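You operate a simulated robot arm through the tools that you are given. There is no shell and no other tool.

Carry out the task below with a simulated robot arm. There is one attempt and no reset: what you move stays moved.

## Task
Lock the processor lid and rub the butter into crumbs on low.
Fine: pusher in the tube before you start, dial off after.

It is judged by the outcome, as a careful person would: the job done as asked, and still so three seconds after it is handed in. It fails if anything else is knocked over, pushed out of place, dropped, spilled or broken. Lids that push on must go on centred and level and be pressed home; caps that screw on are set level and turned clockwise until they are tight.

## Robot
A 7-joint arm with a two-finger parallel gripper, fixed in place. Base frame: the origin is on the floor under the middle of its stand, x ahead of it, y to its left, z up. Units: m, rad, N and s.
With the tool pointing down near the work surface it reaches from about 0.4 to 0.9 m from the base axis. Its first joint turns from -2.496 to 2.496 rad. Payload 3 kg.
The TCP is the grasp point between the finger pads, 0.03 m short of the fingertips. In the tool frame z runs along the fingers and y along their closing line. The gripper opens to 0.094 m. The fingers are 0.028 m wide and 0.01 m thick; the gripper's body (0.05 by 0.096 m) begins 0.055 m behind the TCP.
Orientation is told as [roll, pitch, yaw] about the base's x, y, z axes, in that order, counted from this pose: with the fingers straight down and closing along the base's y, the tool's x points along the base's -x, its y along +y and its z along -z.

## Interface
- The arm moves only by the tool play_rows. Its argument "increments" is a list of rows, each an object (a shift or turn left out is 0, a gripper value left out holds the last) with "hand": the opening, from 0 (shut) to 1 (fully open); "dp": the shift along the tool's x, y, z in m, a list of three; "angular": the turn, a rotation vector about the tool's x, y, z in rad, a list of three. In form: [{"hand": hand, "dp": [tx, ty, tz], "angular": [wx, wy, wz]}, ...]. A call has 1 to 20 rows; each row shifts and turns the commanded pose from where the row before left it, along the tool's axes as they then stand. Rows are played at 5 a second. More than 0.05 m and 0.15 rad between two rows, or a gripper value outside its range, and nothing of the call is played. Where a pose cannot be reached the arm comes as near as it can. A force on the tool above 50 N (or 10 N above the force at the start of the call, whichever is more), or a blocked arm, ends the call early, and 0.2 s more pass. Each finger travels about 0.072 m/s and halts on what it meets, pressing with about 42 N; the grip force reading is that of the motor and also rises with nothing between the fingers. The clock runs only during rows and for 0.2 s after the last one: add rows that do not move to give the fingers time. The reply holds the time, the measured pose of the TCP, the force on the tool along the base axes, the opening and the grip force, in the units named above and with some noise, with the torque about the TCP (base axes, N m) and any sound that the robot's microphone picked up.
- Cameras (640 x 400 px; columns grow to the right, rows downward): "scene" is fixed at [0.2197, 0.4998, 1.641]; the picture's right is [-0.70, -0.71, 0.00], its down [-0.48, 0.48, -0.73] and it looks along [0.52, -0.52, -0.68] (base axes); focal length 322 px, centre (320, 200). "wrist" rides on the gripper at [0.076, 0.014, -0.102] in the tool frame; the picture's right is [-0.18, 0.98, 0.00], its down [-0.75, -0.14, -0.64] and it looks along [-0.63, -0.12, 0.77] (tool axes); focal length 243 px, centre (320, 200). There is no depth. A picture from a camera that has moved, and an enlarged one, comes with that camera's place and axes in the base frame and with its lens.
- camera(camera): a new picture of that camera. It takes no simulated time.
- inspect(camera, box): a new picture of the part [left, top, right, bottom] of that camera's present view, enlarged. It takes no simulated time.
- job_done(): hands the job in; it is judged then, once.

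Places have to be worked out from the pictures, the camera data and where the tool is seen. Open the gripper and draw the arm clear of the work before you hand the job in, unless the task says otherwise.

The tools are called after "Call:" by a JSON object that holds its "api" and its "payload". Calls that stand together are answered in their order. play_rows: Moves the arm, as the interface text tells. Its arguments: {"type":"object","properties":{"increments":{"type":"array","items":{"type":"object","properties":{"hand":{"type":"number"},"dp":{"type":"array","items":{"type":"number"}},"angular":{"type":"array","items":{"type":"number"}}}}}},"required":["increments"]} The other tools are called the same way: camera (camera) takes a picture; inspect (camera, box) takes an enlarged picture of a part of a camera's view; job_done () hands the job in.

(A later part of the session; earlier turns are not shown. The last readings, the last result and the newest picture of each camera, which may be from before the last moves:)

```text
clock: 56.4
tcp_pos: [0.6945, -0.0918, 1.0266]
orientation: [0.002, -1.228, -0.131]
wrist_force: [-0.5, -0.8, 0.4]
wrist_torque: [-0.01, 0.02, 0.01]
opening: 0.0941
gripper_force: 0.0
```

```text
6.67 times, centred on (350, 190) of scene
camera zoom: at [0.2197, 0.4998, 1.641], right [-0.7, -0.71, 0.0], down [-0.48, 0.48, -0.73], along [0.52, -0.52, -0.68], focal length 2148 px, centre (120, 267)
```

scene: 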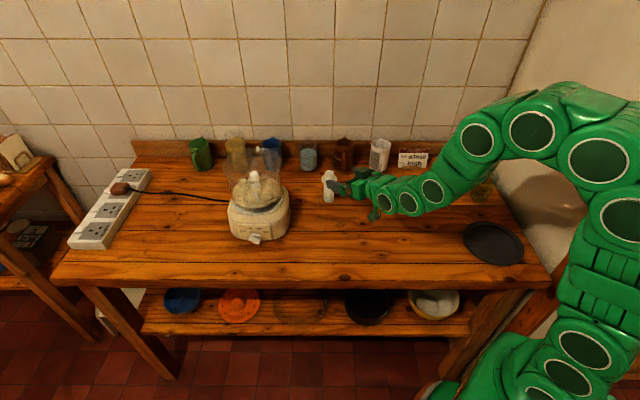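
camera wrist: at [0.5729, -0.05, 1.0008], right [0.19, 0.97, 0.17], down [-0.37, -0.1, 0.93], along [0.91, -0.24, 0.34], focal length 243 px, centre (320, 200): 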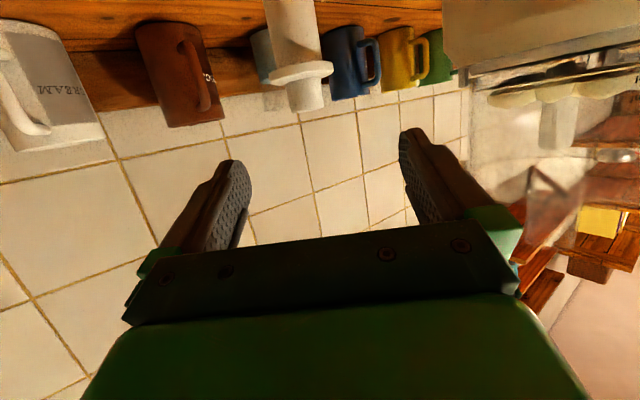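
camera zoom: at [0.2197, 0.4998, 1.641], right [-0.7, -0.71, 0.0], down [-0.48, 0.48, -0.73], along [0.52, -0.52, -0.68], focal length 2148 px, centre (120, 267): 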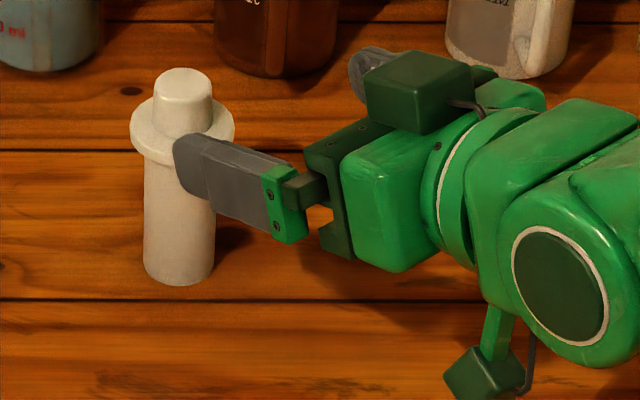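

The knob is within half a millimetre of the grasp plane. I'll advance 81 mm along the tool axis, straddling the knob above the flange.

Call:
{"api": "play_rows", "payload": {"increments": [{"dp": [0.001, 0, 0.027]}, {"dp": [0.001, 0, 0.027]}, {"dp": [0.001, 0, 0.0271]}, {}, {}]}}

Call:
{"api": "inspect", "payload": {"camera": "wrist", "box": [200, 60, 440, 240]}}

Call:
{"api": "inspect", "payload": {"camera": "scene", "box": [310, 160, 370, 210]}}

```text
clock: 57.6
tcp_pos: [0.772, -0.1032, 0.9993]
orientation: [0.001, -1.228, -0.13]
wrist_force: [0.6, 0.5, -0.2]
wrist_torque: [-0.01, 0.01, -0.02]
opening: 0.0938
gripper_force: 0.2
```

```text
2.22 times, centred on (320, 150) of wrist
camera zoom: at [0.6511, -0.0727, 0.963], right [0.19, 0.97, 0.17], down [-0.37, -0.1, 0.93], along [0.91, -0.24, 0.34], focal length 539 px, centre (320, 311)
```

zoom: 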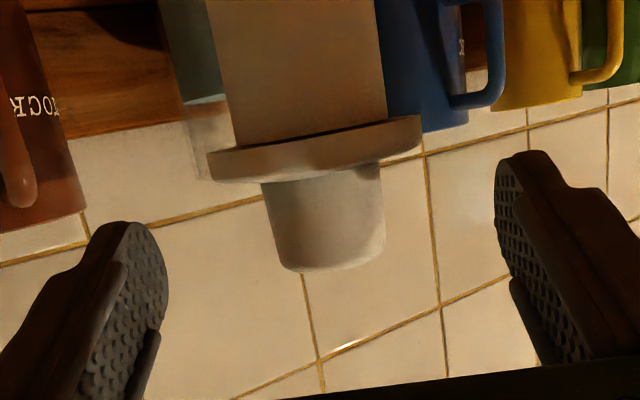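

```text
8.00 times, centred on (340, 185) of scene
camera zoom: at [0.2197, 0.4998, 1.641], right [-0.7, -0.71, 0.0], down [-0.48, 0.48, -0.73], along [0.52, -0.52, -0.68], focal length 2578 px, centre (160, 320)
```

zoom: 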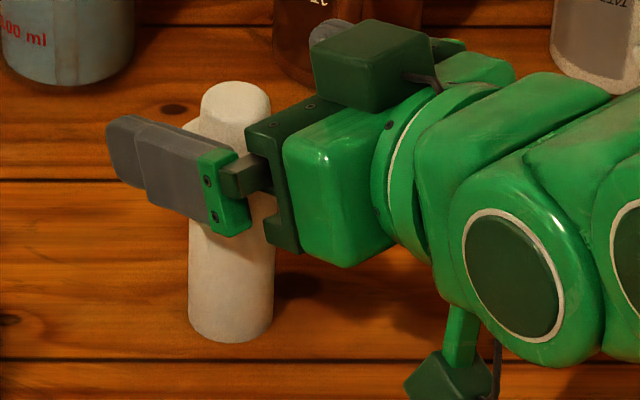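

The knob is between the fingers, sitting about 1 mm to one side. I'll centre it, lower 2 mm and close gently.

Call:
{"api": "play_rows", "payload": {"increments": [{"dp": [0.0019, 0.0011, 0.0007]}, {"hand": 0.5}, {"hand": 0.4}, {"hand": 0.33}, {"hand": 0.2}, {}, {}, {}]}}

Call:
{"api": "inspect", "payload": {"camera": "wrist", "box": [200, 0, 440, 240]}}

Call:
{"api": "inspect", "payload": {"camera": "scene", "box": [310, 160, 370, 210]}}

```text
clock: 59.4
tcp_pos: [0.7719, -0.1004, 0.9984]
orientation: [0.003, -1.227, -0.13]
wrist_force: [0.4, 0.4, 0.8]
wrist_torque: [0.0, -0.06, 0.01]
opening: 0.0273
gripper_force: 42.4
```

```text
1.67 times, centred on (320, 120) of wrist
camera zoom: at [0.6517, -0.0707, 0.9614], right [0.19, 0.97, 0.17], down [-0.37, -0.1, 0.93], along [0.91, -0.24, 0.34], focal length 404 px, centre (320, 333)
```

zoom: 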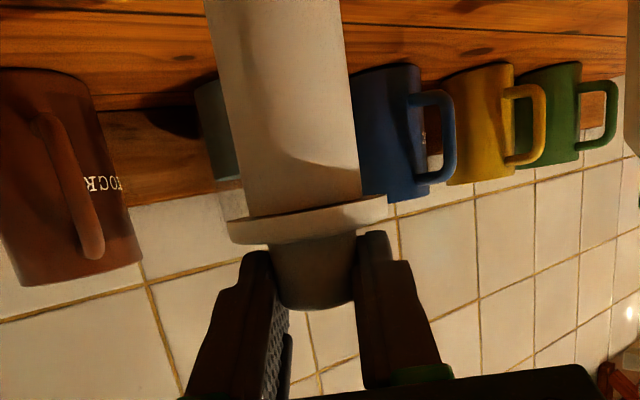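

```text
8.00 times, centred on (340, 185) of scene
camera zoom: at [0.2197, 0.4998, 1.641], right [-0.7, -0.71, 0.0], down [-0.48, 0.48, -0.73], along [0.52, -0.52, -0.68], focal length 2578 px, centre (160, 320)
```

zoom: 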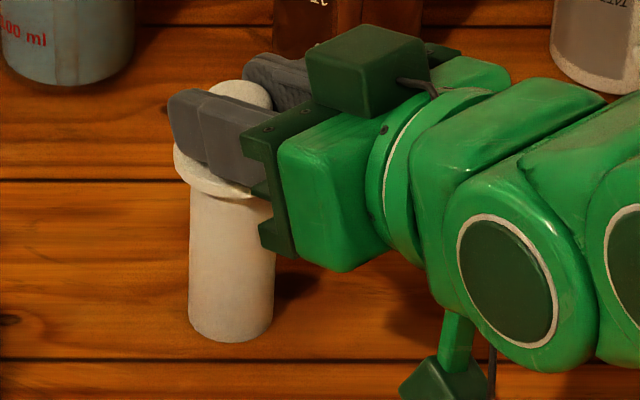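

The knob is gripped at 27 mm with the pusher still upright. I'll lift it straight up and check that it hangs straight.

Call:
{"api": "play_rows", "payload": {"increments": [{"dp": [-0.0141, 0, -0.005]}, {"dp": [-0.0188, 0, -0.0067]}, {"dp": [-0.0188, 0, -0.0067]}, {}, {}]}}

Call:
{"api": "inspect", "payload": {"camera": "wrist", "box": [200, 0, 440, 240]}}

Call:
{"api": "inspect", "payload": {"camera": "scene", "box": [305, 145, 375, 205]}}

```text
clock: 60.6
tcp_pos: [0.7726, -0.0997, 1.0522]
orientation: [0.002, -1.226, -0.131]
wrist_force: [-0.4, -0.2, -0.5]
wrist_torque: [-0.01, 0.03, 0.01]
opening: 0.0274
gripper_force: 42.1
```

```text
1.67 times, centred on (320, 120) of wrist
camera zoom: at [0.6513, -0.0701, 1.0152], right [0.19, 0.97, 0.17], down [-0.37, -0.1, 0.93], along [0.91, -0.24, 0.34], focal length 404 px, centre (320, 333)
```

zoom: 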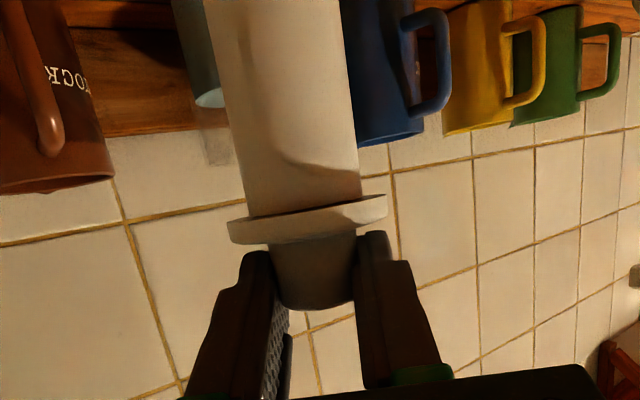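

```text
6.67 times, centred on (340, 175) of scene
camera zoom: at [0.2197, 0.4998, 1.641], right [-0.7, -0.71, 0.0], down [-0.48, 0.48, -0.73], along [0.52, -0.52, -0.68], focal length 2148 px, centre (187, 367)
```

zoom: 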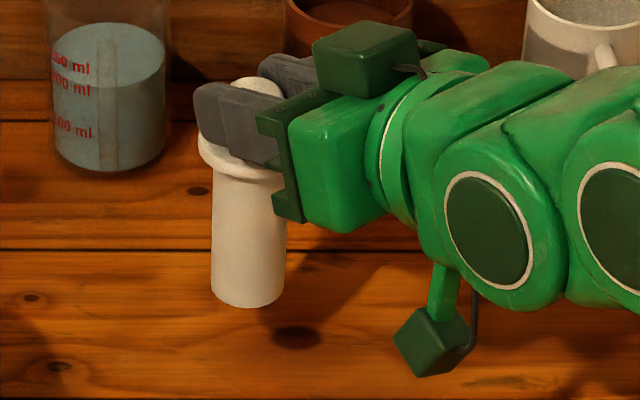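

The pusher came up without slipping and hangs straight. I'll raise it until its foot is above the tube top, then yaw toward the tube.

Call:
{"api": "play_rows", "payload": {"increments": [{"dp": [-0.033, 0, -0.0118]}, {"dp": [-0.033, 0, -0.0118]}, {"dp": [-0.033, 0, -0.0118]}, {"dp": [-0.033, 0, -0.0118]}, {"dp": [-0.033, 0, -0.0118]}, {"dp": [-0.033, 0, -0.0118]}, {"dp": [-0.033, 0, -0.0118]}, {"dp": [-0.0335, 0, -0.012]}, {}, {}]}}

Call:
{"api": "camera", "payload": {"camera": "scene"}}

```text
clock: 62.8
tcp_pos: [0.768, -0.0994, 1.3316]
orientation: [0.001, -1.227, -0.132]
wrist_force: [-0.2, -0.3, -0.4]
wrist_torque: [0.01, 0.03, -0.03]
opening: 0.0274
gripper_force: 41.4
```

```text
taken
```

scene: 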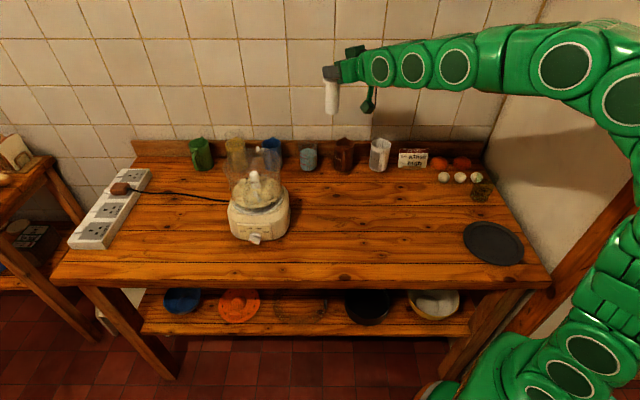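

Now I'll yaw toward the tube and carry the pusher most of the way over, staying above the tube's top.

Call:
{"api": "play_rows", "payload": {"increments": [{"angular": [-0.1323, 0, -0.0472]}, {"angular": [-0.1323, 0, -0.0472]}, {"dp": [-0.0075, 0.0307, 0.0169]}, {"dp": [-0.0075, 0.0307, 0.0169]}, {"dp": [-0.0075, 0.0307, 0.0169]}, {"dp": [-0.0075, 0.0307, 0.0169]}, {"dp": [-0.0075, 0.0307, 0.0169]}, {"dp": [-0.0075, 0.0307, 0.0169]}, {}, {}]}}

Call:
{"api": "camera", "payload": {"camera": "scene"}}

Call:
{"api": "camera", "payload": {"camera": "wrist"}}

```text
clock: 65.0
tcp_pos: [0.8515, 0.1005, 1.3419]
orientation: [0.002, -1.229, 0.15]
wrist_force: [-0.2, -0.2, -0.7]
wrist_torque: [0.0, -0.03, 0.01]
opening: 0.0273
gripper_force: 42.4
```

```text
taken
```

scene: 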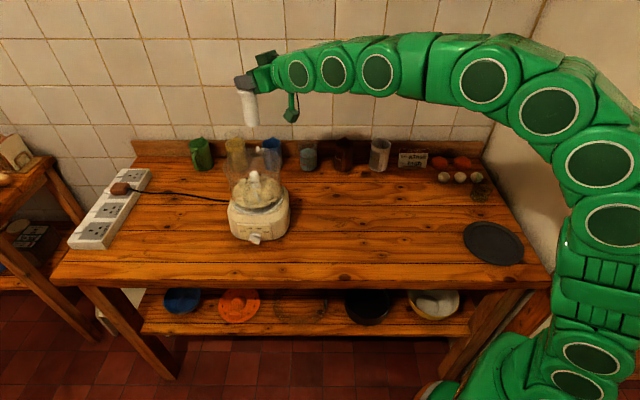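

```text
taken
camera wrist: at [0.7281, 0.0969, 1.3048], right [-0.09, 0.98, 0.17], down [-0.33, -0.19, 0.93], along [0.94, 0.02, 0.34], focal length 243 px, centre (320, 200)
```

wrist: 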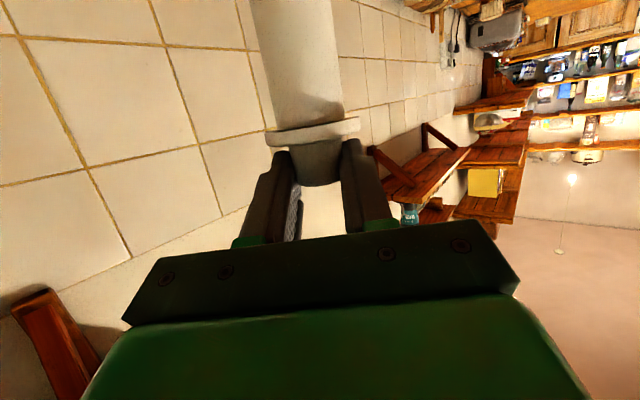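

Reach is fine here. I'll measure the pusher's foot against the tube mouth before the last move.

Call:
{"api": "inspect", "payload": {"camera": "scene", "box": [220, 80, 280, 160]}}

Call:
{"api": "inspect", "payload": {"camera": "scene", "box": [232, 105, 272, 145]}}

```text
5.00 times, centred on (250, 120) of scene
camera zoom: at [0.2197, 0.4998, 1.641], right [-0.7, -0.71, 0.0], down [-0.48, 0.48, -0.73], along [0.52, -0.52, -0.68], focal length 1611 px, centre (670, 600)
```

zoom: 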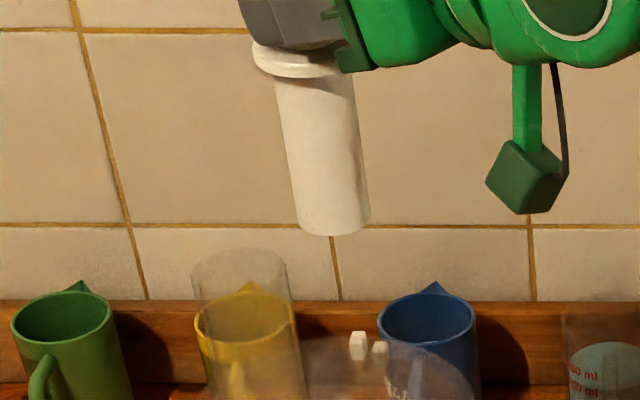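

```text
10.00 times, centred on (252, 125) of scene
camera zoom: at [0.2197, 0.4998, 1.641], right [-0.7, -0.71, 0.0], down [-0.48, 0.48, -0.73], along [0.52, -0.52, -0.68], focal length 3223 px, centre (1000, 950)
```

zoom: 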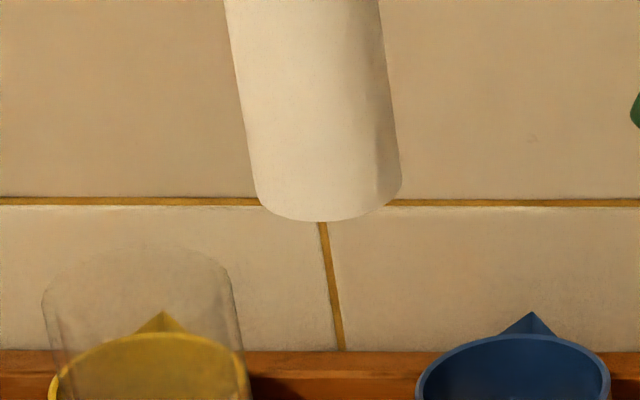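

The pusher hangs vertically, with its foot near (0.8655, 0.1028) at z ≈ 1.223. I'll move it over the tube mouth at (0.8856, 0.1507), staying 18 mm above.

Call:
{"api": "play_rows", "payload": {"increments": [{"dp": [-0.0045, 0.0222, 0.0127]}, {"dp": [-0.0045, 0.0223, 0.0127]}, {}, {}, {}]}}

Call:
{"api": "inspect", "payload": {"camera": "scene", "box": [222, 100, 272, 150]}}

Call:
{"api": "camera", "payload": {"camera": "wrist"}}

```text
clock: 66.2
tcp_pos: [0.8733, 0.1487, 1.3433]
orientation: [0.002, -1.227, 0.151]
wrist_force: [-1.1, -0.5, -1.3]
wrist_torque: [0.03, 0.0, -0.01]
opening: 0.0273
gripper_force: 41.8
```

```text
8.00 times, centred on (247, 125) of scene
camera zoom: at [0.2197, 0.4998, 1.641], right [-0.7, -0.71, 0.0], down [-0.48, 0.48, -0.73], along [0.52, -0.52, -0.68], focal length 2578 px, centre (904, 800)
```

zoom: 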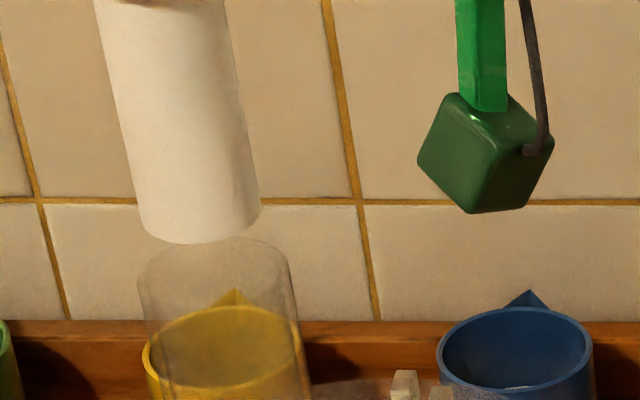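

```text
taken
camera wrist: at [0.7493, 0.1448, 1.3063], right [-0.09, 0.98, 0.17], down [-0.33, -0.19, 0.93], along [0.94, 0.02, 0.34], focal length 243 px, centre (320, 200)
```

wrist: 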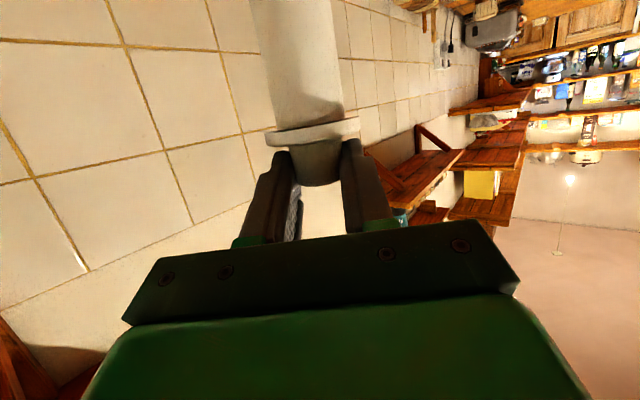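

Side to side it's aligned within a millimetre. I'll zoom in further to check the depth direction.

Call:
{"api": "inspect", "payload": {"camera": "scene", "box": [230, 115, 262, 145]}}

Call:
{"api": "inspect", "payload": {"camera": "wrist", "box": [220, 0, 400, 200]}}

```text
13.33 times, centred on (246, 130) of scene
camera zoom: at [0.2197, 0.4998, 1.641], right [-0.7, -0.71, 0.0], down [-0.48, 0.48, -0.73], along [0.52, -0.52, -0.68], focal length 4297 px, centre (1307, 1133)
```

zoom: 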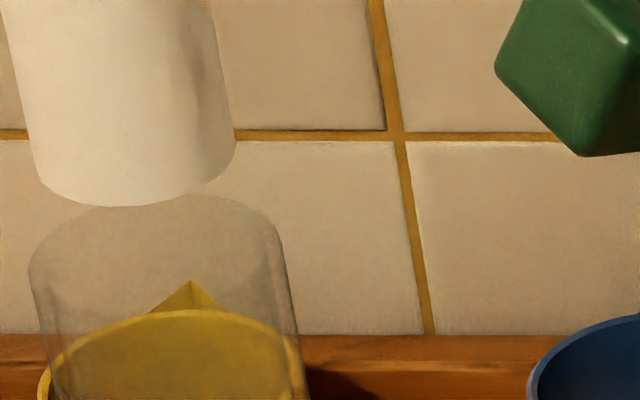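

```text
2.00 times, centred on (310, 100) of wrist
camera zoom: at [0.7493, 0.1448, 1.3063], right [-0.09, 0.98, 0.17], down [-0.33, -0.19, 0.93], along [0.94, 0.02, 0.34], focal length 485 px, centre (340, 400)
```

zoom: 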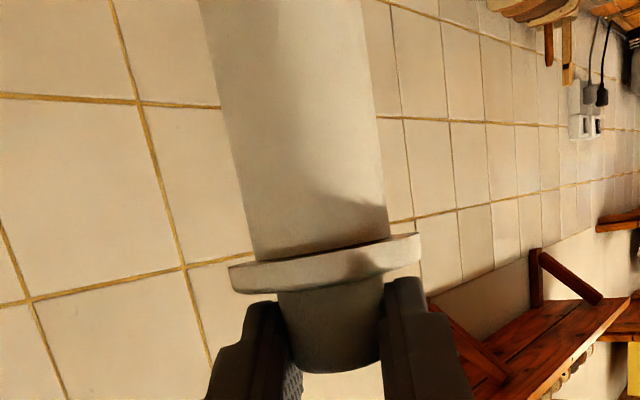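

Relative to the tube, the pusher needs about 1.5 mm more in +y. I'll apply that and lower 12 mm to just above the mouth.

Call:
{"api": "play_rows", "payload": {"increments": [{"dp": [-0.0001, 0.0015, 0.0004]}, {"dp": [0.0057, 0, 0.002]}, {"dp": [0.0057, 0, 0.002]}, {}, {}]}}

Call:
{"api": "inspect", "payload": {"camera": "scene", "box": [230, 115, 262, 145]}}

```text
clock: 67.4
tcp_pos: [0.872, 0.1507, 1.3316]
orientation: [0.002, -1.229, 0.15]
wrist_force: [0.5, 0.2, -1.1]
wrist_torque: [0.02, 0.04, 0.02]
opening: 0.0273
gripper_force: 42.0
```

```text
13.33 times, centred on (246, 130) of scene
camera zoom: at [0.2197, 0.4998, 1.641], right [-0.7, -0.71, 0.0], down [-0.48, 0.48, -0.73], along [0.52, -0.52, -0.68], focal length 4297 px, centre (1307, 1133)
```

zoom: 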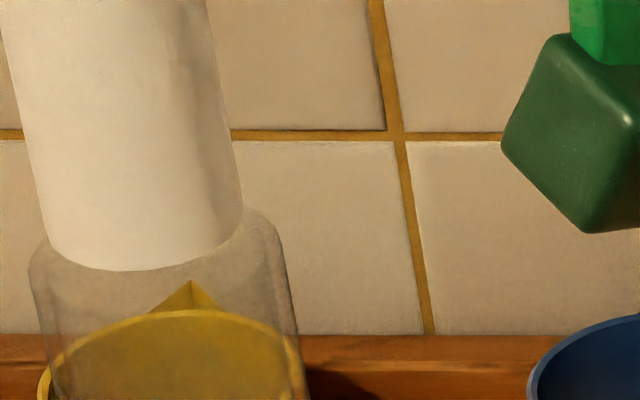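

The foot is now about 8 mm above the mouth and centred within a millimetre. I'll lower in small steps, watching the force.

Call:
{"api": "play_rows", "payload": {"increments": [{"dp": [0.0003, -0.0004, -0.0005]}, {"dp": [0.0047, 0, 0.0017]}, {"dp": [0.0047, 0, 0.0017]}, {"dp": [0.0028, 0, 0.001]}, {}]}}

Call:
{"api": "inspect", "payload": {"camera": "scene", "box": [230, 115, 262, 145]}}

```text
clock: 68.6
tcp_pos: [0.871, 0.1517, 1.32]
orientation: [0.002, -1.233, 0.15]
wrist_force: [2.4, 0.8, 19.9]
wrist_torque: [0.11, -0.13, 0.02]
opening: 0.0273
gripper_force: 42.1
```

```text
13.33 times, centred on (246, 130) of scene
camera zoom: at [0.2197, 0.4998, 1.641], right [-0.7, -0.71, 0.0], down [-0.48, 0.48, -0.73], along [0.52, -0.52, -0.68], focal length 4297 px, centre (1307, 1133)
```

zoom: 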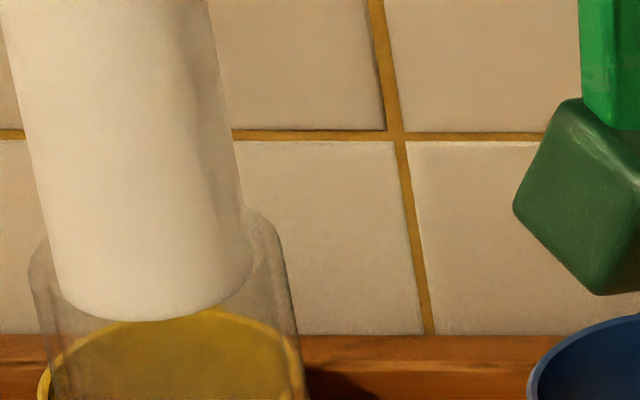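

Contact at 20 N, with the torque placing it on the robot-side edge of the tube mouth. I'll lift 4 mm, shift 2 mm away from the robot and try again.

Call:
{"api": "play_rows", "payload": {"increments": [{"dp": [-0.0038, 0, -0.0013]}, {"dp": [-0.0007, -0.0003, 0.0019]}, {"dp": [0.0028, 0, 0.001]}, {"dp": [0.0019, 0, 0.0007]}, {}]}}

Call:
{"api": "inspect", "payload": {"camera": "scene", "box": [230, 115, 262, 145]}}

```text
clock: 69.8
tcp_pos: [0.8742, 0.1482, 1.3181]
orientation: [0.005, -1.234, 0.148]
wrist_force: [1.6, -0.5, 28.0]
wrist_torque: [0.11, -0.08, 0.01]
opening: 0.0273
gripper_force: 42.0
```

```text
13.33 times, centred on (246, 130) of scene
camera zoom: at [0.2197, 0.4998, 1.641], right [-0.7, -0.71, 0.0], down [-0.48, 0.48, -0.73], along [0.52, -0.52, -0.68], focal length 4297 px, centre (1307, 1133)
```

zoom: 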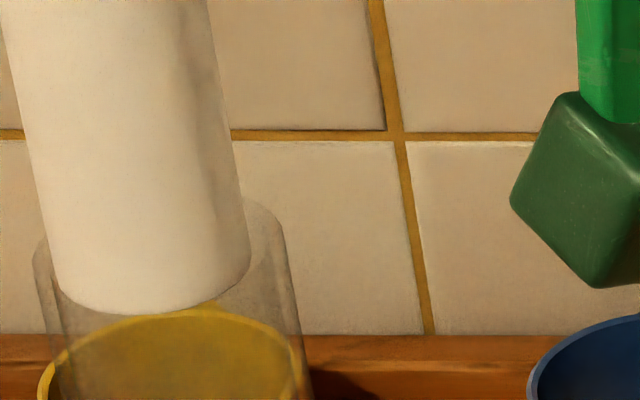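

Still blocked at about 28 N on the same side. I'll lift slightly to unload, then examine the mouth and foot at higher zoom.

Call:
{"api": "play_rows", "payload": {"increments": [{"dp": [-0.0028, 0, -0.001]}, {}, {}]}}

Call:
{"api": "inspect", "payload": {"camera": "scene", "box": [230, 125, 254, 147]}}

Call:
{"api": "inspect", "payload": {"camera": "scene", "box": [220, 90, 280, 180]}}

Call:
{"api": "inspect", "payload": {"camera": "wrist", "box": [220, 0, 400, 200]}}

```text
clock: 70.6
tcp_pos: [0.8739, 0.1497, 1.3198]
orientation: [0.002, -1.227, 0.15]
wrist_force: [0.6, -0.6, 14.2]
wrist_torque: [-0.09, 0.03, 0.04]
opening: 0.0275
gripper_force: 41.8
```

```text
16.00 times, centred on (242, 136) of scene
camera zoom: at [0.2197, 0.4998, 1.641], right [-0.7, -0.71, 0.0], down [-0.48, 0.48, -0.73], along [0.52, -0.52, -0.68], focal length 5156 px, centre (1568, 1224)
```

zoom: 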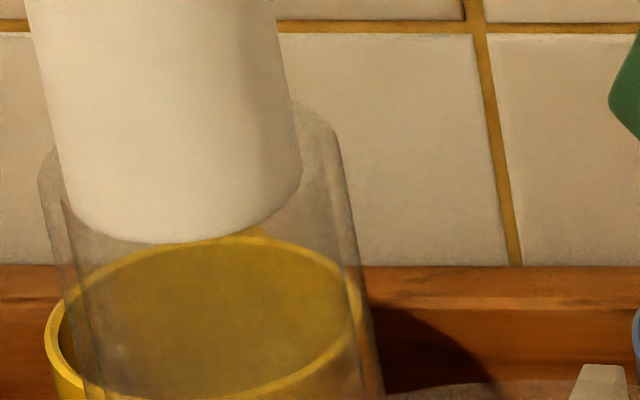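

```text
4.44 times, centred on (250, 135) of scene
camera zoom: at [0.2197, 0.4998, 1.641], right [-0.7, -0.71, 0.0], down [-0.48, 0.48, -0.73], along [0.52, -0.52, -0.68], focal length 1432 px, centre (631, 489)
```

zoom: 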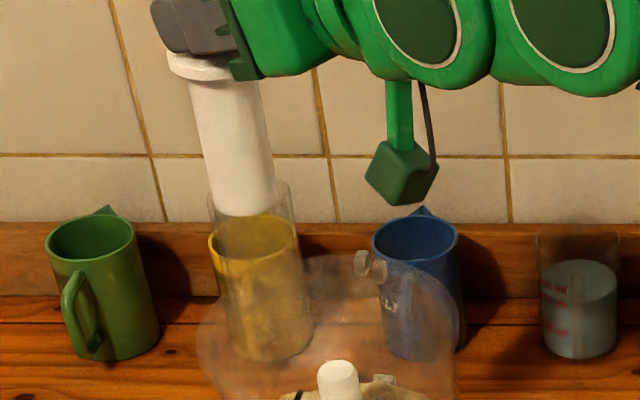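

```text
2.00 times, centred on (310, 100) of wrist
camera zoom: at [0.7504, 0.1453, 1.2826], right [-0.09, 0.98, 0.17], down [-0.33, -0.19, 0.93], along [0.94, 0.02, 0.34], focal length 485 px, centre (340, 400)
```

zoom: 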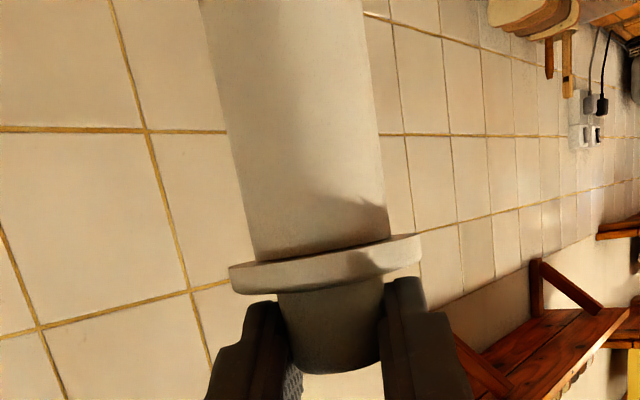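

Wall lines visible inside the tube suggest only ~1 mm clearance, and the foot looks about 1.8 mm too far image-left. I'll lift free, shift by that amount and try again.

Call:
{"api": "play_rows", "payload": {"increments": [{"dp": [-0.0038, 0, -0.0013]}, {"dp": [0.0005, -0.0011, -0.0014]}, {"dp": [0.0028, 0, 0.001]}, {"dp": [0.0028, 0, 0.001]}, {}]}}

Call:
{"api": "inspect", "payload": {"camera": "scene", "box": [230, 125, 254, 147]}}

```text
clock: 71.8
tcp_pos: [0.8727, 0.1477, 1.3183]
orientation: [0.001, -1.233, 0.15]
wrist_force: [0.5, 1.0, 10.5]
wrist_torque: [0.06, -0.04, 0.02]
opening: 0.0272
gripper_force: 42.1
```

```text
16.00 times, centred on (242, 136) of scene
camera zoom: at [0.2197, 0.4998, 1.641], right [-0.7, -0.71, 0.0], down [-0.48, 0.48, -0.73], along [0.52, -0.52, -0.68], focal length 5156 px, centre (1568, 1224)
```

zoom: 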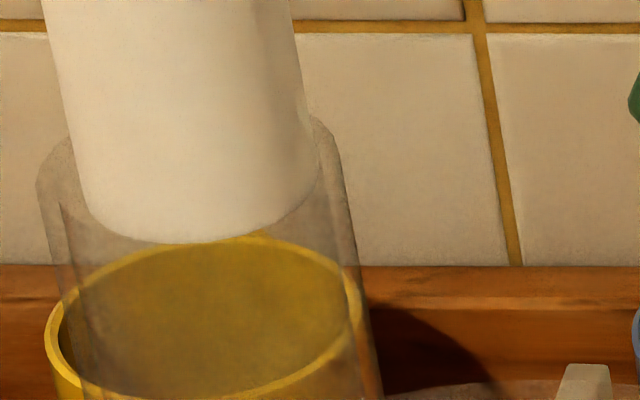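

Now the foot looks about 1 mm too far right, and the torque agrees. I'll split the difference, shifting 1 mm back, and press gently again.

Call:
{"api": "play_rows", "payload": {"increments": [{"dp": [-0.0019, 0, -0.0007]}, {"dp": [-0.0003, 0.0007, 0.0009]}, {"dp": [0.0028, 0, 0.001]}, {"dp": [0.0009, 0, 0.0003]}, {}]}}

Call:
{"api": "inspect", "payload": {"camera": "scene", "box": [230, 125, 254, 147]}}

```text
clock: 73.0
tcp_pos: [0.874, 0.1493, 1.3196]
orientation: [0.004, -1.23, 0.148]
wrist_force: [2.0, -2.2, 31.7]
wrist_torque: [-0.11, -0.24, 0.04]
opening: 0.0276
gripper_force: 42.1
```

```text
16.00 times, centred on (242, 136) of scene
camera zoom: at [0.2197, 0.4998, 1.641], right [-0.7, -0.71, 0.0], down [-0.48, 0.48, -0.73], along [0.52, -0.52, -0.68], focal length 5156 px, centre (1568, 1224)
```

zoom: 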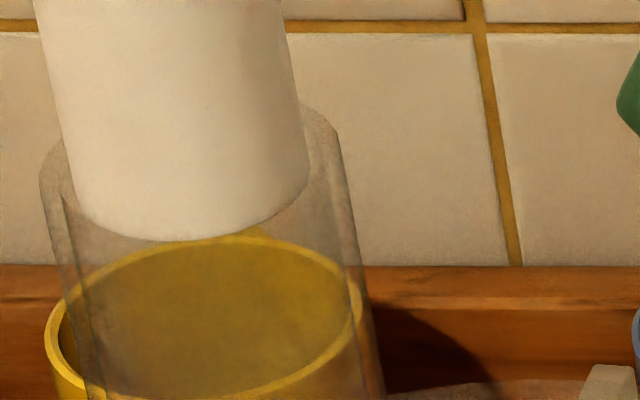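

That's worse: 32 N at a higher z. The earlier, more image-right position let the foot sit lower with less force, so I'll go further that way.

Call:
{"api": "play_rows", "payload": {"increments": [{"dp": [-0.0038, 0, -0.0013]}, {"dp": [0.0007, -0.0015, -0.0019]}, {"dp": [0.0028, 0, 0.001]}, {"dp": [0.0019, 0, 0.0007]}, {}]}}

Call:
{"api": "inspect", "payload": {"camera": "scene", "box": [230, 125, 254, 147]}}

```text
clock: 74.3
tcp_pos: [0.8708, 0.1463, 1.3184]
orientation: [0.004, -1.235, 0.149]
wrist_force: [-0.4, 0.5, 5.2]
wrist_torque: [-0.02, 0.07, -0.05]
opening: 0.0272
gripper_force: 42.1
stopped in row 5: the force on the tool passed its limit at 52 N (the readings are from after the stop); the commanded pose is now the measured one
```

```text
16.00 times, centred on (242, 136) of scene
camera zoom: at [0.2197, 0.4998, 1.641], right [-0.7, -0.71, 0.0], down [-0.48, 0.48, -0.73], along [0.52, -0.52, -0.68], focal length 5156 px, centre (1568, 1224)
```

zoom: 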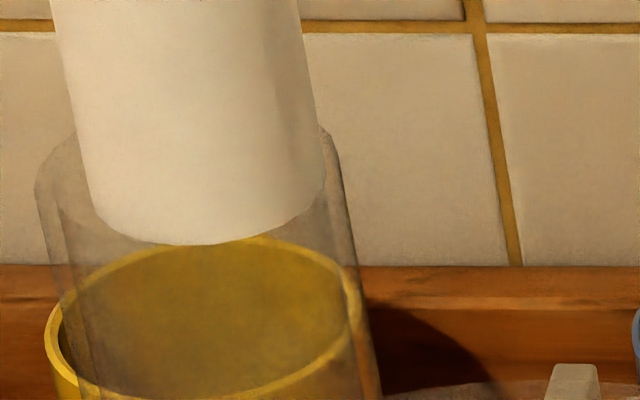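

The press spiked and stopped, so I'll back off and measure properly. A better least-squares fit of my two rays puts the tube nearer (0.890, 0.149). I'll lift clear and look again.

Call:
{"api": "play_rows", "payload": {"increments": [{"dp": [-0.0047, 0, -0.0017]}, {"dp": [-0.0094, 0, -0.0034]}, {"dp": [-0.0094, 0, -0.0034]}, {}, {}]}}

Call:
{"api": "inspect", "payload": {"camera": "scene", "box": [228, 122, 258, 150]}}

Call:
{"api": "inspect", "payload": {"camera": "scene", "box": [215, 115, 300, 250]}}

```text
clock: 75.5
tcp_pos: [0.8705, 0.1462, 1.3442]
orientation: [0.002, -1.233, 0.15]
wrist_force: [-0.6, 0.2, -0.9]
wrist_torque: [0.03, 0.01, -0.01]
opening: 0.0277
gripper_force: 42.0
```

```text
14.29 times, centred on (243, 136) of scene
camera zoom: at [0.2197, 0.4998, 1.641], right [-0.7, -0.71, 0.0], down [-0.48, 0.48, -0.73], along [0.52, -0.52, -0.68], focal length 4604 px, centre (1420, 1114)
```

zoom: 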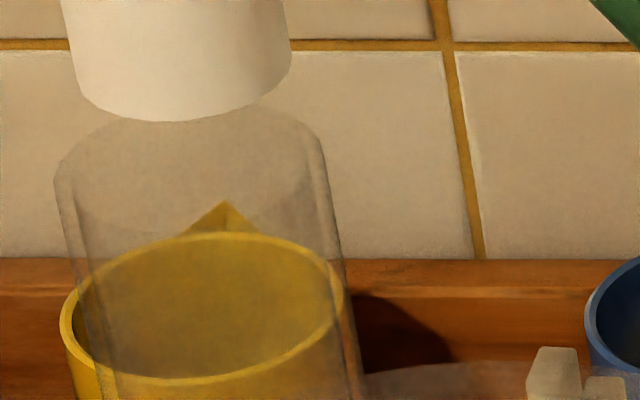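

```text
2.96 times, centred on (258, 182) of scene
camera zoom: at [0.2197, 0.4998, 1.641], right [-0.7, -0.71, 0.0], down [-0.48, 0.48, -0.73], along [0.52, -0.52, -0.68], focal length 955 px, centre (505, 252)
```

zoom: 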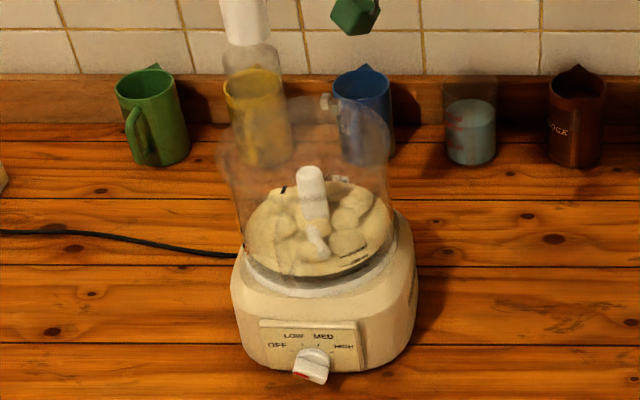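

The tab is still against the catch and the processor hasn't moved. All my touches loaded the robot-side (-x) edge of the foot, so I need to go further out in +x. I'll get an exact pose from the camera readout first.

Call:
{"api": "inspect", "payload": {"camera": "wrist", "box": [200, 0, 440, 200]}}

Call:
{"api": "inspect", "payload": {"camera": "scene", "box": [230, 126, 252, 146]}}

```text
2.00 times, centred on (320, 100) of wrist
camera zoom: at [0.7461, 0.1429, 1.3059], right [-0.09, 0.98, 0.17], down [-0.33, -0.19, 0.92], along [0.94, 0.02, 0.34], focal length 485 px, centre (320, 400)
```

zoom: 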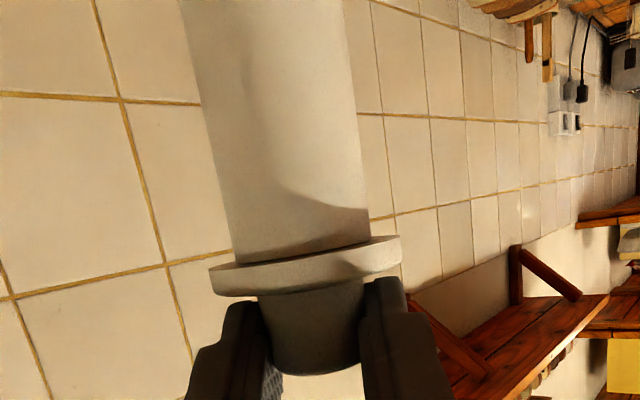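

```text
16.00 times, centred on (241, 136) of scene
camera zoom: at [0.2197, 0.4998, 1.641], right [-0.7, -0.71, 0.0], down [-0.48, 0.48, -0.73], along [0.52, -0.52, -0.68], focal length 5156 px, centre (1584, 1224)
```

zoom: 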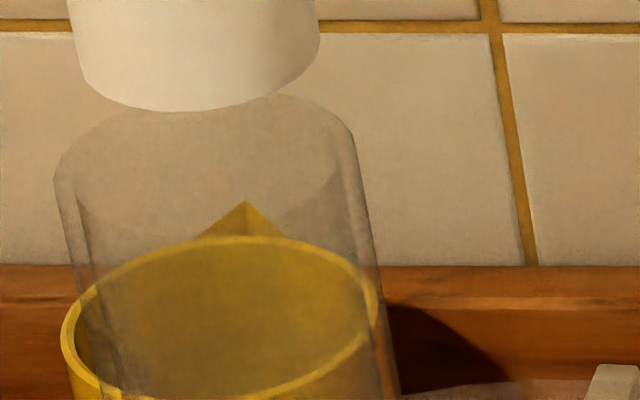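

From direct comparison, the tube needs roughly (+3, +2) mm from here, and the torque history favours slightly more +x. I'll correct the small pitch drift, shift and lower to just touching.

Call:
{"api": "play_rows", "payload": {"increments": [{"dp": [-0.002, 0.0015, 0.0058], "angular": [0, 0.005, 0]}, {"dp": [0.0071, 0, 0.0025]}, {"dp": [0.0071, 0, 0.0025]}, {"dp": [0.0071, 0, 0.0025]}, {}, {}]}}

Call:
{"api": "inspect", "payload": {"camera": "scene", "box": [230, 126, 252, 146]}}

```text
clock: 76.9
tcp_pos: [0.8761, 0.1481, 1.3197]
orientation: [0.004, -1.228, 0.151]
wrist_force: [0.3, -1.1, -0.5]
wrist_torque: [0.01, 0.02, 0.01]
opening: 0.0274
gripper_force: 41.7
```

```text
16.00 times, centred on (241, 136) of scene
camera zoom: at [0.2197, 0.4998, 1.641], right [-0.7, -0.71, 0.0], down [-0.48, 0.48, -0.73], along [0.52, -0.52, -0.68], focal length 5156 px, centre (1584, 1224)
```

zoom: 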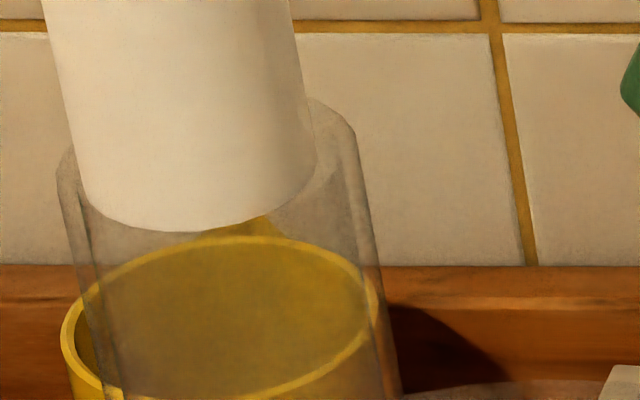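

No contact yet at z 1.320. I'll lower 3 mm more.

Call:
{"api": "play_rows", "payload": {"increments": [{"dp": [0.0014, 0, 0.0005]}, {"dp": [0.0014, 0, 0.0005]}, {}]}}

```text
clock: 77.7
tcp_pos: [0.8763, 0.1485, 1.3196]
orientation: [0.003, -1.229, 0.151]
wrist_force: [0.4, -0.9, 9.0]
wrist_torque: [0.05, -0.07, -0.03]
opening: 0.0273
gripper_force: 41.8
```

Light contact now, at the camera-side (135°) edge of the foot. I'll lift slightly, shift 1.8 mm the opposite way and touch again.

Call:
{"api": "play_rows", "payload": {"increments": [{"dp": [-0.0019, 0, -0.0007]}, {"dp": [-0.0004, -0.0015, 0.001]}, {"dp": [0.0014, 0, 0.0005]}, {"dp": [0.0014, 0, 0.0005]}, {}]}}

Call:
{"api": "inspect", "payload": {"camera": "scene", "box": [230, 126, 252, 146]}}

```text
clock: 78.9
tcp_pos: [0.8781, 0.1478, 1.3167]
orientation: [0.0, -1.228, 0.15]
wrist_force: [0.8, -0.3, 0.3]
wrist_torque: [-0.02, -0.01, 0.01]
opening: 0.0273
gripper_force: 42.1
```

```text
16.00 times, centred on (241, 136) of scene
camera zoom: at [0.2197, 0.4998, 1.641], right [-0.7, -0.71, 0.0], down [-0.48, 0.48, -0.73], along [0.52, -0.52, -0.68], focal length 5156 px, centre (1584, 1224)
```

zoom: 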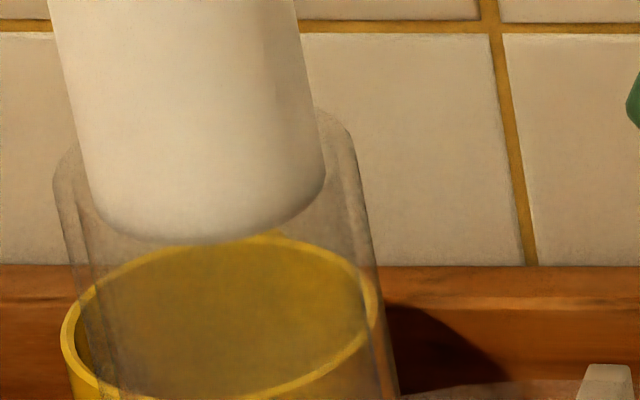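

The force vanished at a lower height and the foot's edge now shows shaded by the rim, so it has entered the tube. I'll keep lowering in steps.

Call:
{"api": "play_rows", "payload": {"increments": [{"dp": [0.0028, 0, 0.001]}, {"dp": [0.0028, 0, 0.001]}, {}]}}

Call:
{"api": "inspect", "payload": {"camera": "scene", "box": [230, 116, 262, 146]}}

```text
clock: 79.7
tcp_pos: [0.8788, 0.1494, 1.3098]
orientation: [0.001, -1.228, 0.15]
wrist_force: [-0.2, -0.6, -0.5]
wrist_torque: [-0.02, 0.01, 0.02]
opening: 0.0278
gripper_force: 41.9
```

```text
13.33 times, centred on (246, 131) of scene
camera zoom: at [0.2197, 0.4998, 1.641], right [-0.7, -0.71, 0.0], down [-0.48, 0.48, -0.73], along [0.52, -0.52, -0.68], focal length 4297 px, centre (1307, 1120)
```

zoom: 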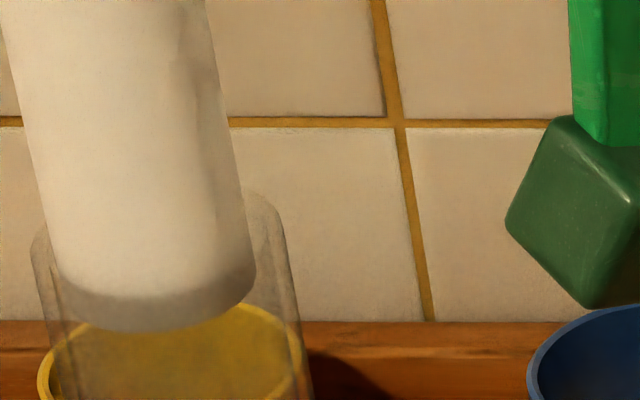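

It's sliding in freely. I'll lower 2 cm and check.

Call:
{"api": "play_rows", "payload": {"increments": [{"dp": [0.0047, 0, 0.0017]}, {"dp": [0.0047, 0, 0.0017]}, {"dp": [0.0047, 0, 0.0017]}, {"dp": [0.0047, 0, 0.0017]}, {}]}}

Call:
{"api": "inspect", "payload": {"camera": "scene", "box": [220, 105, 280, 165]}}

```text
clock: 80.9
tcp_pos: [0.8797, 0.1478, 1.2893]
orientation: [0.004, -1.229, 0.151]
wrist_force: [-0.5, -0.4, 0.5]
wrist_torque: [0.0, -0.03, 0.05]
opening: 0.0275
gripper_force: 42.5
```

```text
6.67 times, centred on (250, 135) of scene
camera zoom: at [0.2197, 0.4998, 1.641], right [-0.7, -0.71, 0.0], down [-0.48, 0.48, -0.73], along [0.52, -0.52, -0.68], focal length 2148 px, centre (787, 633)
```

zoom: 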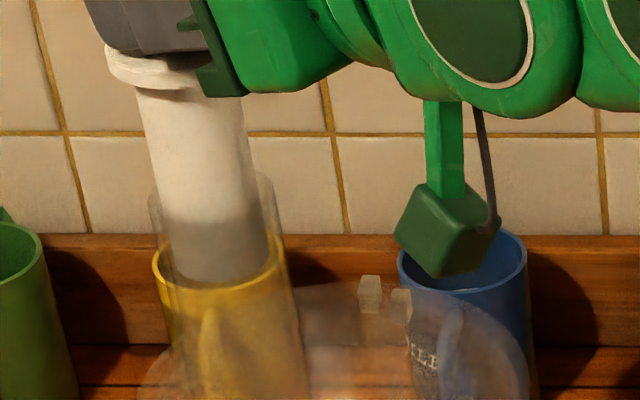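

Entering cleanly with no load. I'll continue down another 3 cm.

Call:
{"api": "play_rows", "payload": {"increments": [{"dp": [0.0047, 0, 0.0017]}, {"dp": [0.0047, 0, 0.0017]}, {"dp": [0.0047, 0, 0.0017]}, {"dp": [0.0047, 0, 0.0017]}, {"dp": [0.0047, 0, 0.0017]}, {"dp": [0.0047, 0, 0.0017]}, {}]}}

Call:
{"api": "inspect", "payload": {"camera": "scene", "box": [220, 105, 280, 165]}}

```text
clock: 82.5
tcp_pos: [0.8784, 0.1473, 1.2601]
orientation: [0.003, -1.228, 0.148]
wrist_force: [-0.2, -1.2, -0.8]
wrist_torque: [-0.01, -0.01, 0.02]
opening: 0.0274
gripper_force: 42.3
```

```text
6.67 times, centred on (250, 135) of scene
camera zoom: at [0.2197, 0.4998, 1.641], right [-0.7, -0.71, 0.0], down [-0.48, 0.48, -0.73], along [0.52, -0.52, -0.68], focal length 2148 px, centre (787, 633)
```

zoom: 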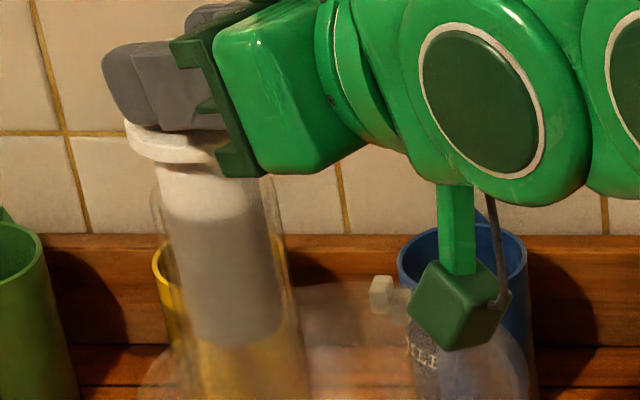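

About 2 cm to go before the flange rests on the tube. Continuing, with care for the final contact.

Call:
{"api": "play_rows", "payload": {"increments": [{"dp": [0.0047, 0, 0.0017]}, {"dp": [0.0047, 0, 0.0017]}, {"dp": [0.0038, 0, 0.0013]}, {"dp": [0.0028, 0, 0.001]}, {}]}}

Call:
{"api": "inspect", "payload": {"camera": "scene", "box": [220, 105, 280, 165]}}

```text
clock: 83.7
tcp_pos: [0.8777, 0.1469, 1.2435]
orientation: [0.001, -1.228, 0.15]
wrist_force: [-0.5, -0.2, -0.4]
wrist_torque: [-0.02, 0.0, 0.0]
opening: 0.0278
gripper_force: 42.2
```

```text
6.67 times, centred on (250, 135) of scene
camera zoom: at [0.2197, 0.4998, 1.641], right [-0.7, -0.71, 0.0], down [-0.48, 0.48, -0.73], along [0.52, -0.52, -0.68], focal length 2148 px, centre (787, 633)
```

zoom: 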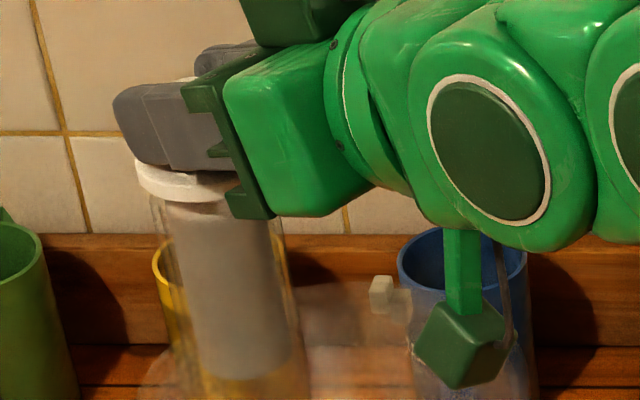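

The flange is nearly on the tube top. Small steps to contact.

Call:
{"api": "play_rows", "payload": {"increments": [{"dp": [0.0028, 0, 0.001]}, {"dp": [0.0019, 0, 0.0007]}, {}]}}

Call:
{"api": "inspect", "payload": {"camera": "scene", "box": [228, 112, 268, 152]}}

```text
clock: 84.5
tcp_pos: [0.8776, 0.1478, 1.2371]
orientation: [0.003, -1.229, 0.149]
wrist_force: [0.2, 0.4, 0.0]
wrist_torque: [0.0, 0.0, 0.0]
opening: 0.0275
gripper_force: 41.9
```

```text
10.00 times, centred on (248, 132) of scene
camera zoom: at [0.2197, 0.4998, 1.641], right [-0.7, -0.71, 0.0], down [-0.48, 0.48, -0.73], along [0.52, -0.52, -0.68], focal length 3223 px, centre (1040, 880)
```

zoom: 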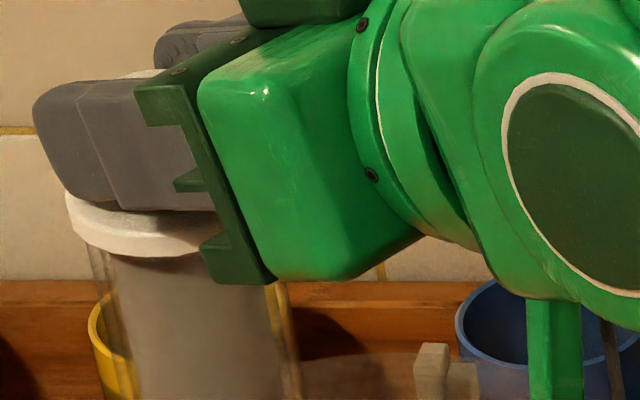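

Very close. Two more millimetres.

Call:
{"api": "play_rows", "payload": {"increments": [{"dp": [0.0014, 0, 0.0005]}, {"dp": [0.0014, 0, 0.0005]}, {}]}}

```text
clock: 85.3
tcp_pos: [0.8779, 0.1484, 1.2352]
orientation: [0.002, -1.228, 0.15]
wrist_force: [0.2, -0.2, -0.8]
wrist_torque: [-0.03, 0.01, 0.0]
opening: 0.0275
gripper_force: 42.0
```

Call:
{"api": "play_rows", "payload": {"increments": [{"dp": [0.0014, 0, 0.0005]}, {"dp": [0.0014, 0, 0.0005]}, {}]}}

Call:
{"api": "inspect", "payload": {"camera": "scene", "box": [228, 112, 268, 152]}}

```text
clock: 86.1
tcp_pos: [0.8775, 0.1473, 1.2344]
orientation: [0.003, -1.231, 0.15]
wrist_force: [1.8, -0.7, 8.0]
wrist_torque: [0.04, -0.39, 0.03]
opening: 0.0274
gripper_force: 42.2
```

```text
10.00 times, centred on (248, 132) of scene
camera zoom: at [0.2197, 0.4998, 1.641], right [-0.7, -0.71, 0.0], down [-0.48, 0.48, -0.73], along [0.52, -0.52, -0.68], focal length 3223 px, centre (1040, 880)
```

zoom: 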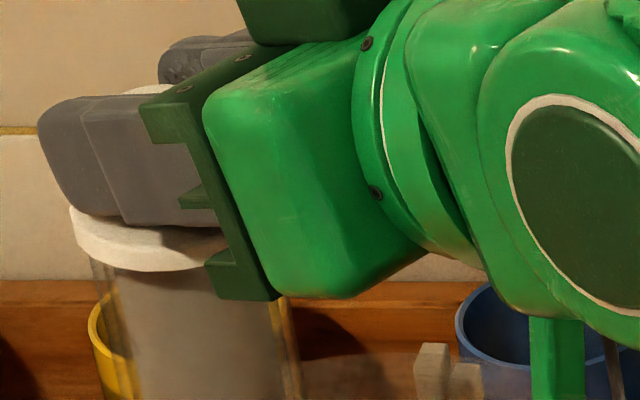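

The flange is resting on the tube top (8 N). The pusher is in place, so I'll open and back straight off.

Call:
{"api": "play_rows", "payload": {"increments": [{"dp": [-0.0007, 0, -0.0003]}, {"hand": 0.4}, {"hand": 0.55}, {"hand": 0.75}, {"hand": 0.9}, {}, {"dp": [0, 0, -0.03]}, {"dp": [0, 0, -0.04]}, {"dp": [0, 0, -0.04]}, {}]}}

Call:
{"api": "inspect", "payload": {"camera": "scene", "box": [215, 105, 305, 250]}}

Call:
{"api": "inspect", "payload": {"camera": "scene", "box": [225, 115, 285, 175]}}

Call:
{"api": "camera", "payload": {"camera": "wrist"}}

```text
clock: 88.3
tcp_pos: [0.7772, 0.1316, 1.2662]
orientation: [0.003, -1.228, 0.15]
wrist_force: [-0.3, 0.6, -0.4]
wrist_torque: [0.01, 0.02, 0.01]
opening: 0.0844
gripper_force: 0.2
```

```text
2.76 times, centred on (260, 178) of scene
camera zoom: at [0.2197, 0.4998, 1.641], right [-0.7, -0.71, 0.0], down [-0.48, 0.48, -0.73], along [0.52, -0.52, -0.68], focal length 889 px, centre (486, 262)
```

zoom: 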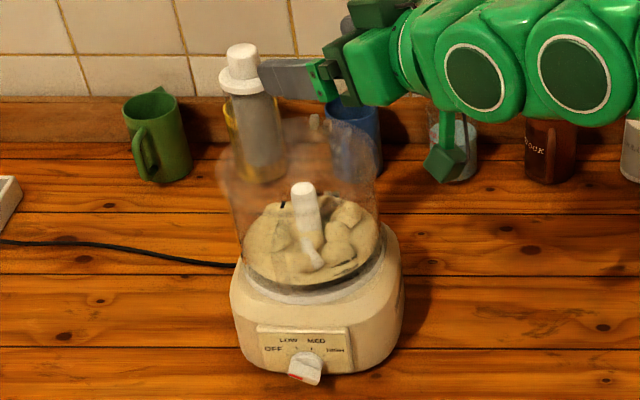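

```text
6.67 times, centred on (255, 145) of scene
camera zoom: at [0.2197, 0.4998, 1.641], right [-0.7, -0.71, 0.0], down [-0.48, 0.48, -0.73], along [0.52, -0.52, -0.68], focal length 2148 px, centre (753, 567)
```

zoom: 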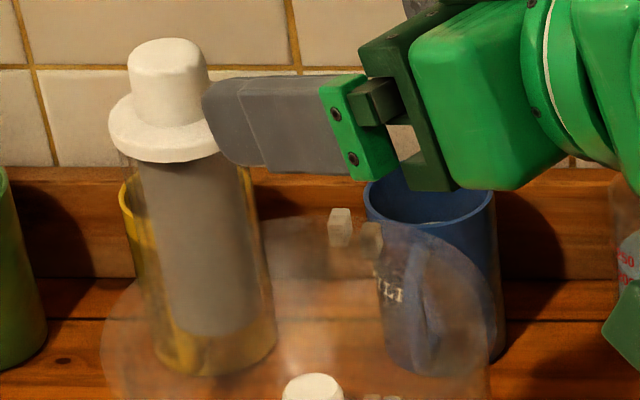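

```text
taken
camera wrist: at [0.6536, 0.1269, 1.2306], right [-0.09, 0.98, 0.17], down [-0.33, -0.19, 0.93], along [0.94, 0.02, 0.34], focal length 243 px, centre (320, 200)
```

wrist: 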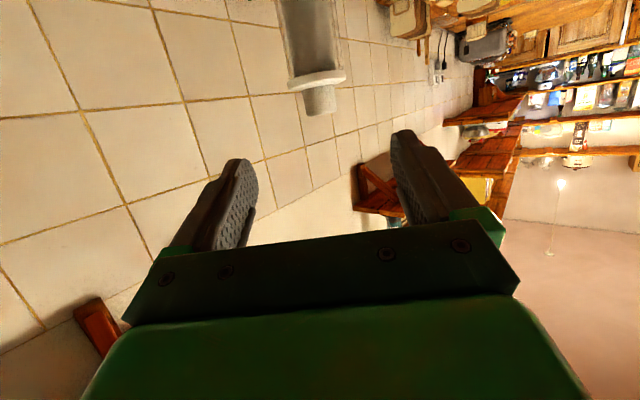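

The pusher is seated in the tube. The tab and catch look slightly apart now, though, so I'll zoom in to check the lock.

Call:
{"api": "inspect", "payload": {"camera": "scene", "box": [250, 140, 280, 165]}}

Call:
{"api": "inspect", "payload": {"camera": "scene", "box": [215, 155, 305, 250]}}

```text
16.00 times, centred on (265, 152) of scene
camera zoom: at [0.2197, 0.4998, 1.641], right [-0.7, -0.71, 0.0], down [-0.48, 0.48, -0.73], along [0.52, -0.52, -0.68], focal length 5156 px, centre (1200, 960)
```

zoom: 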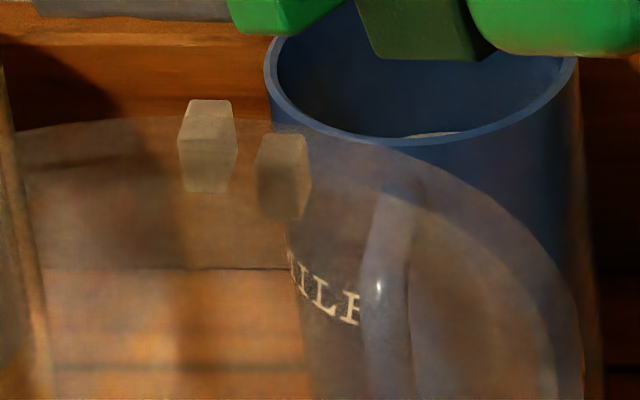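

```text
4.21 times, centred on (260, 202) of scene
camera zoom: at [0.2197, 0.4998, 1.641], right [-0.7, -0.71, 0.0], down [-0.48, 0.48, -0.73], along [0.52, -0.52, -0.68], focal length 1357 px, centre (573, 190)
```

zoom: 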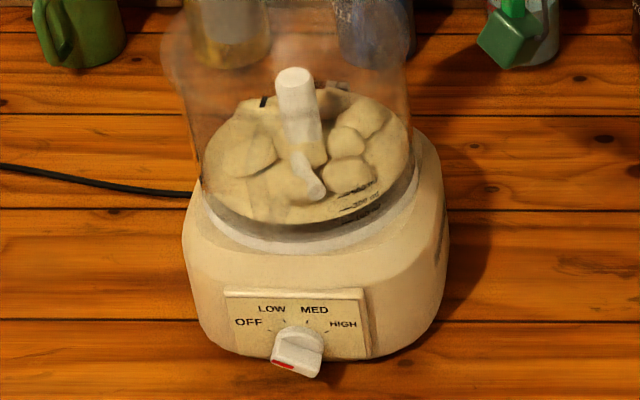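

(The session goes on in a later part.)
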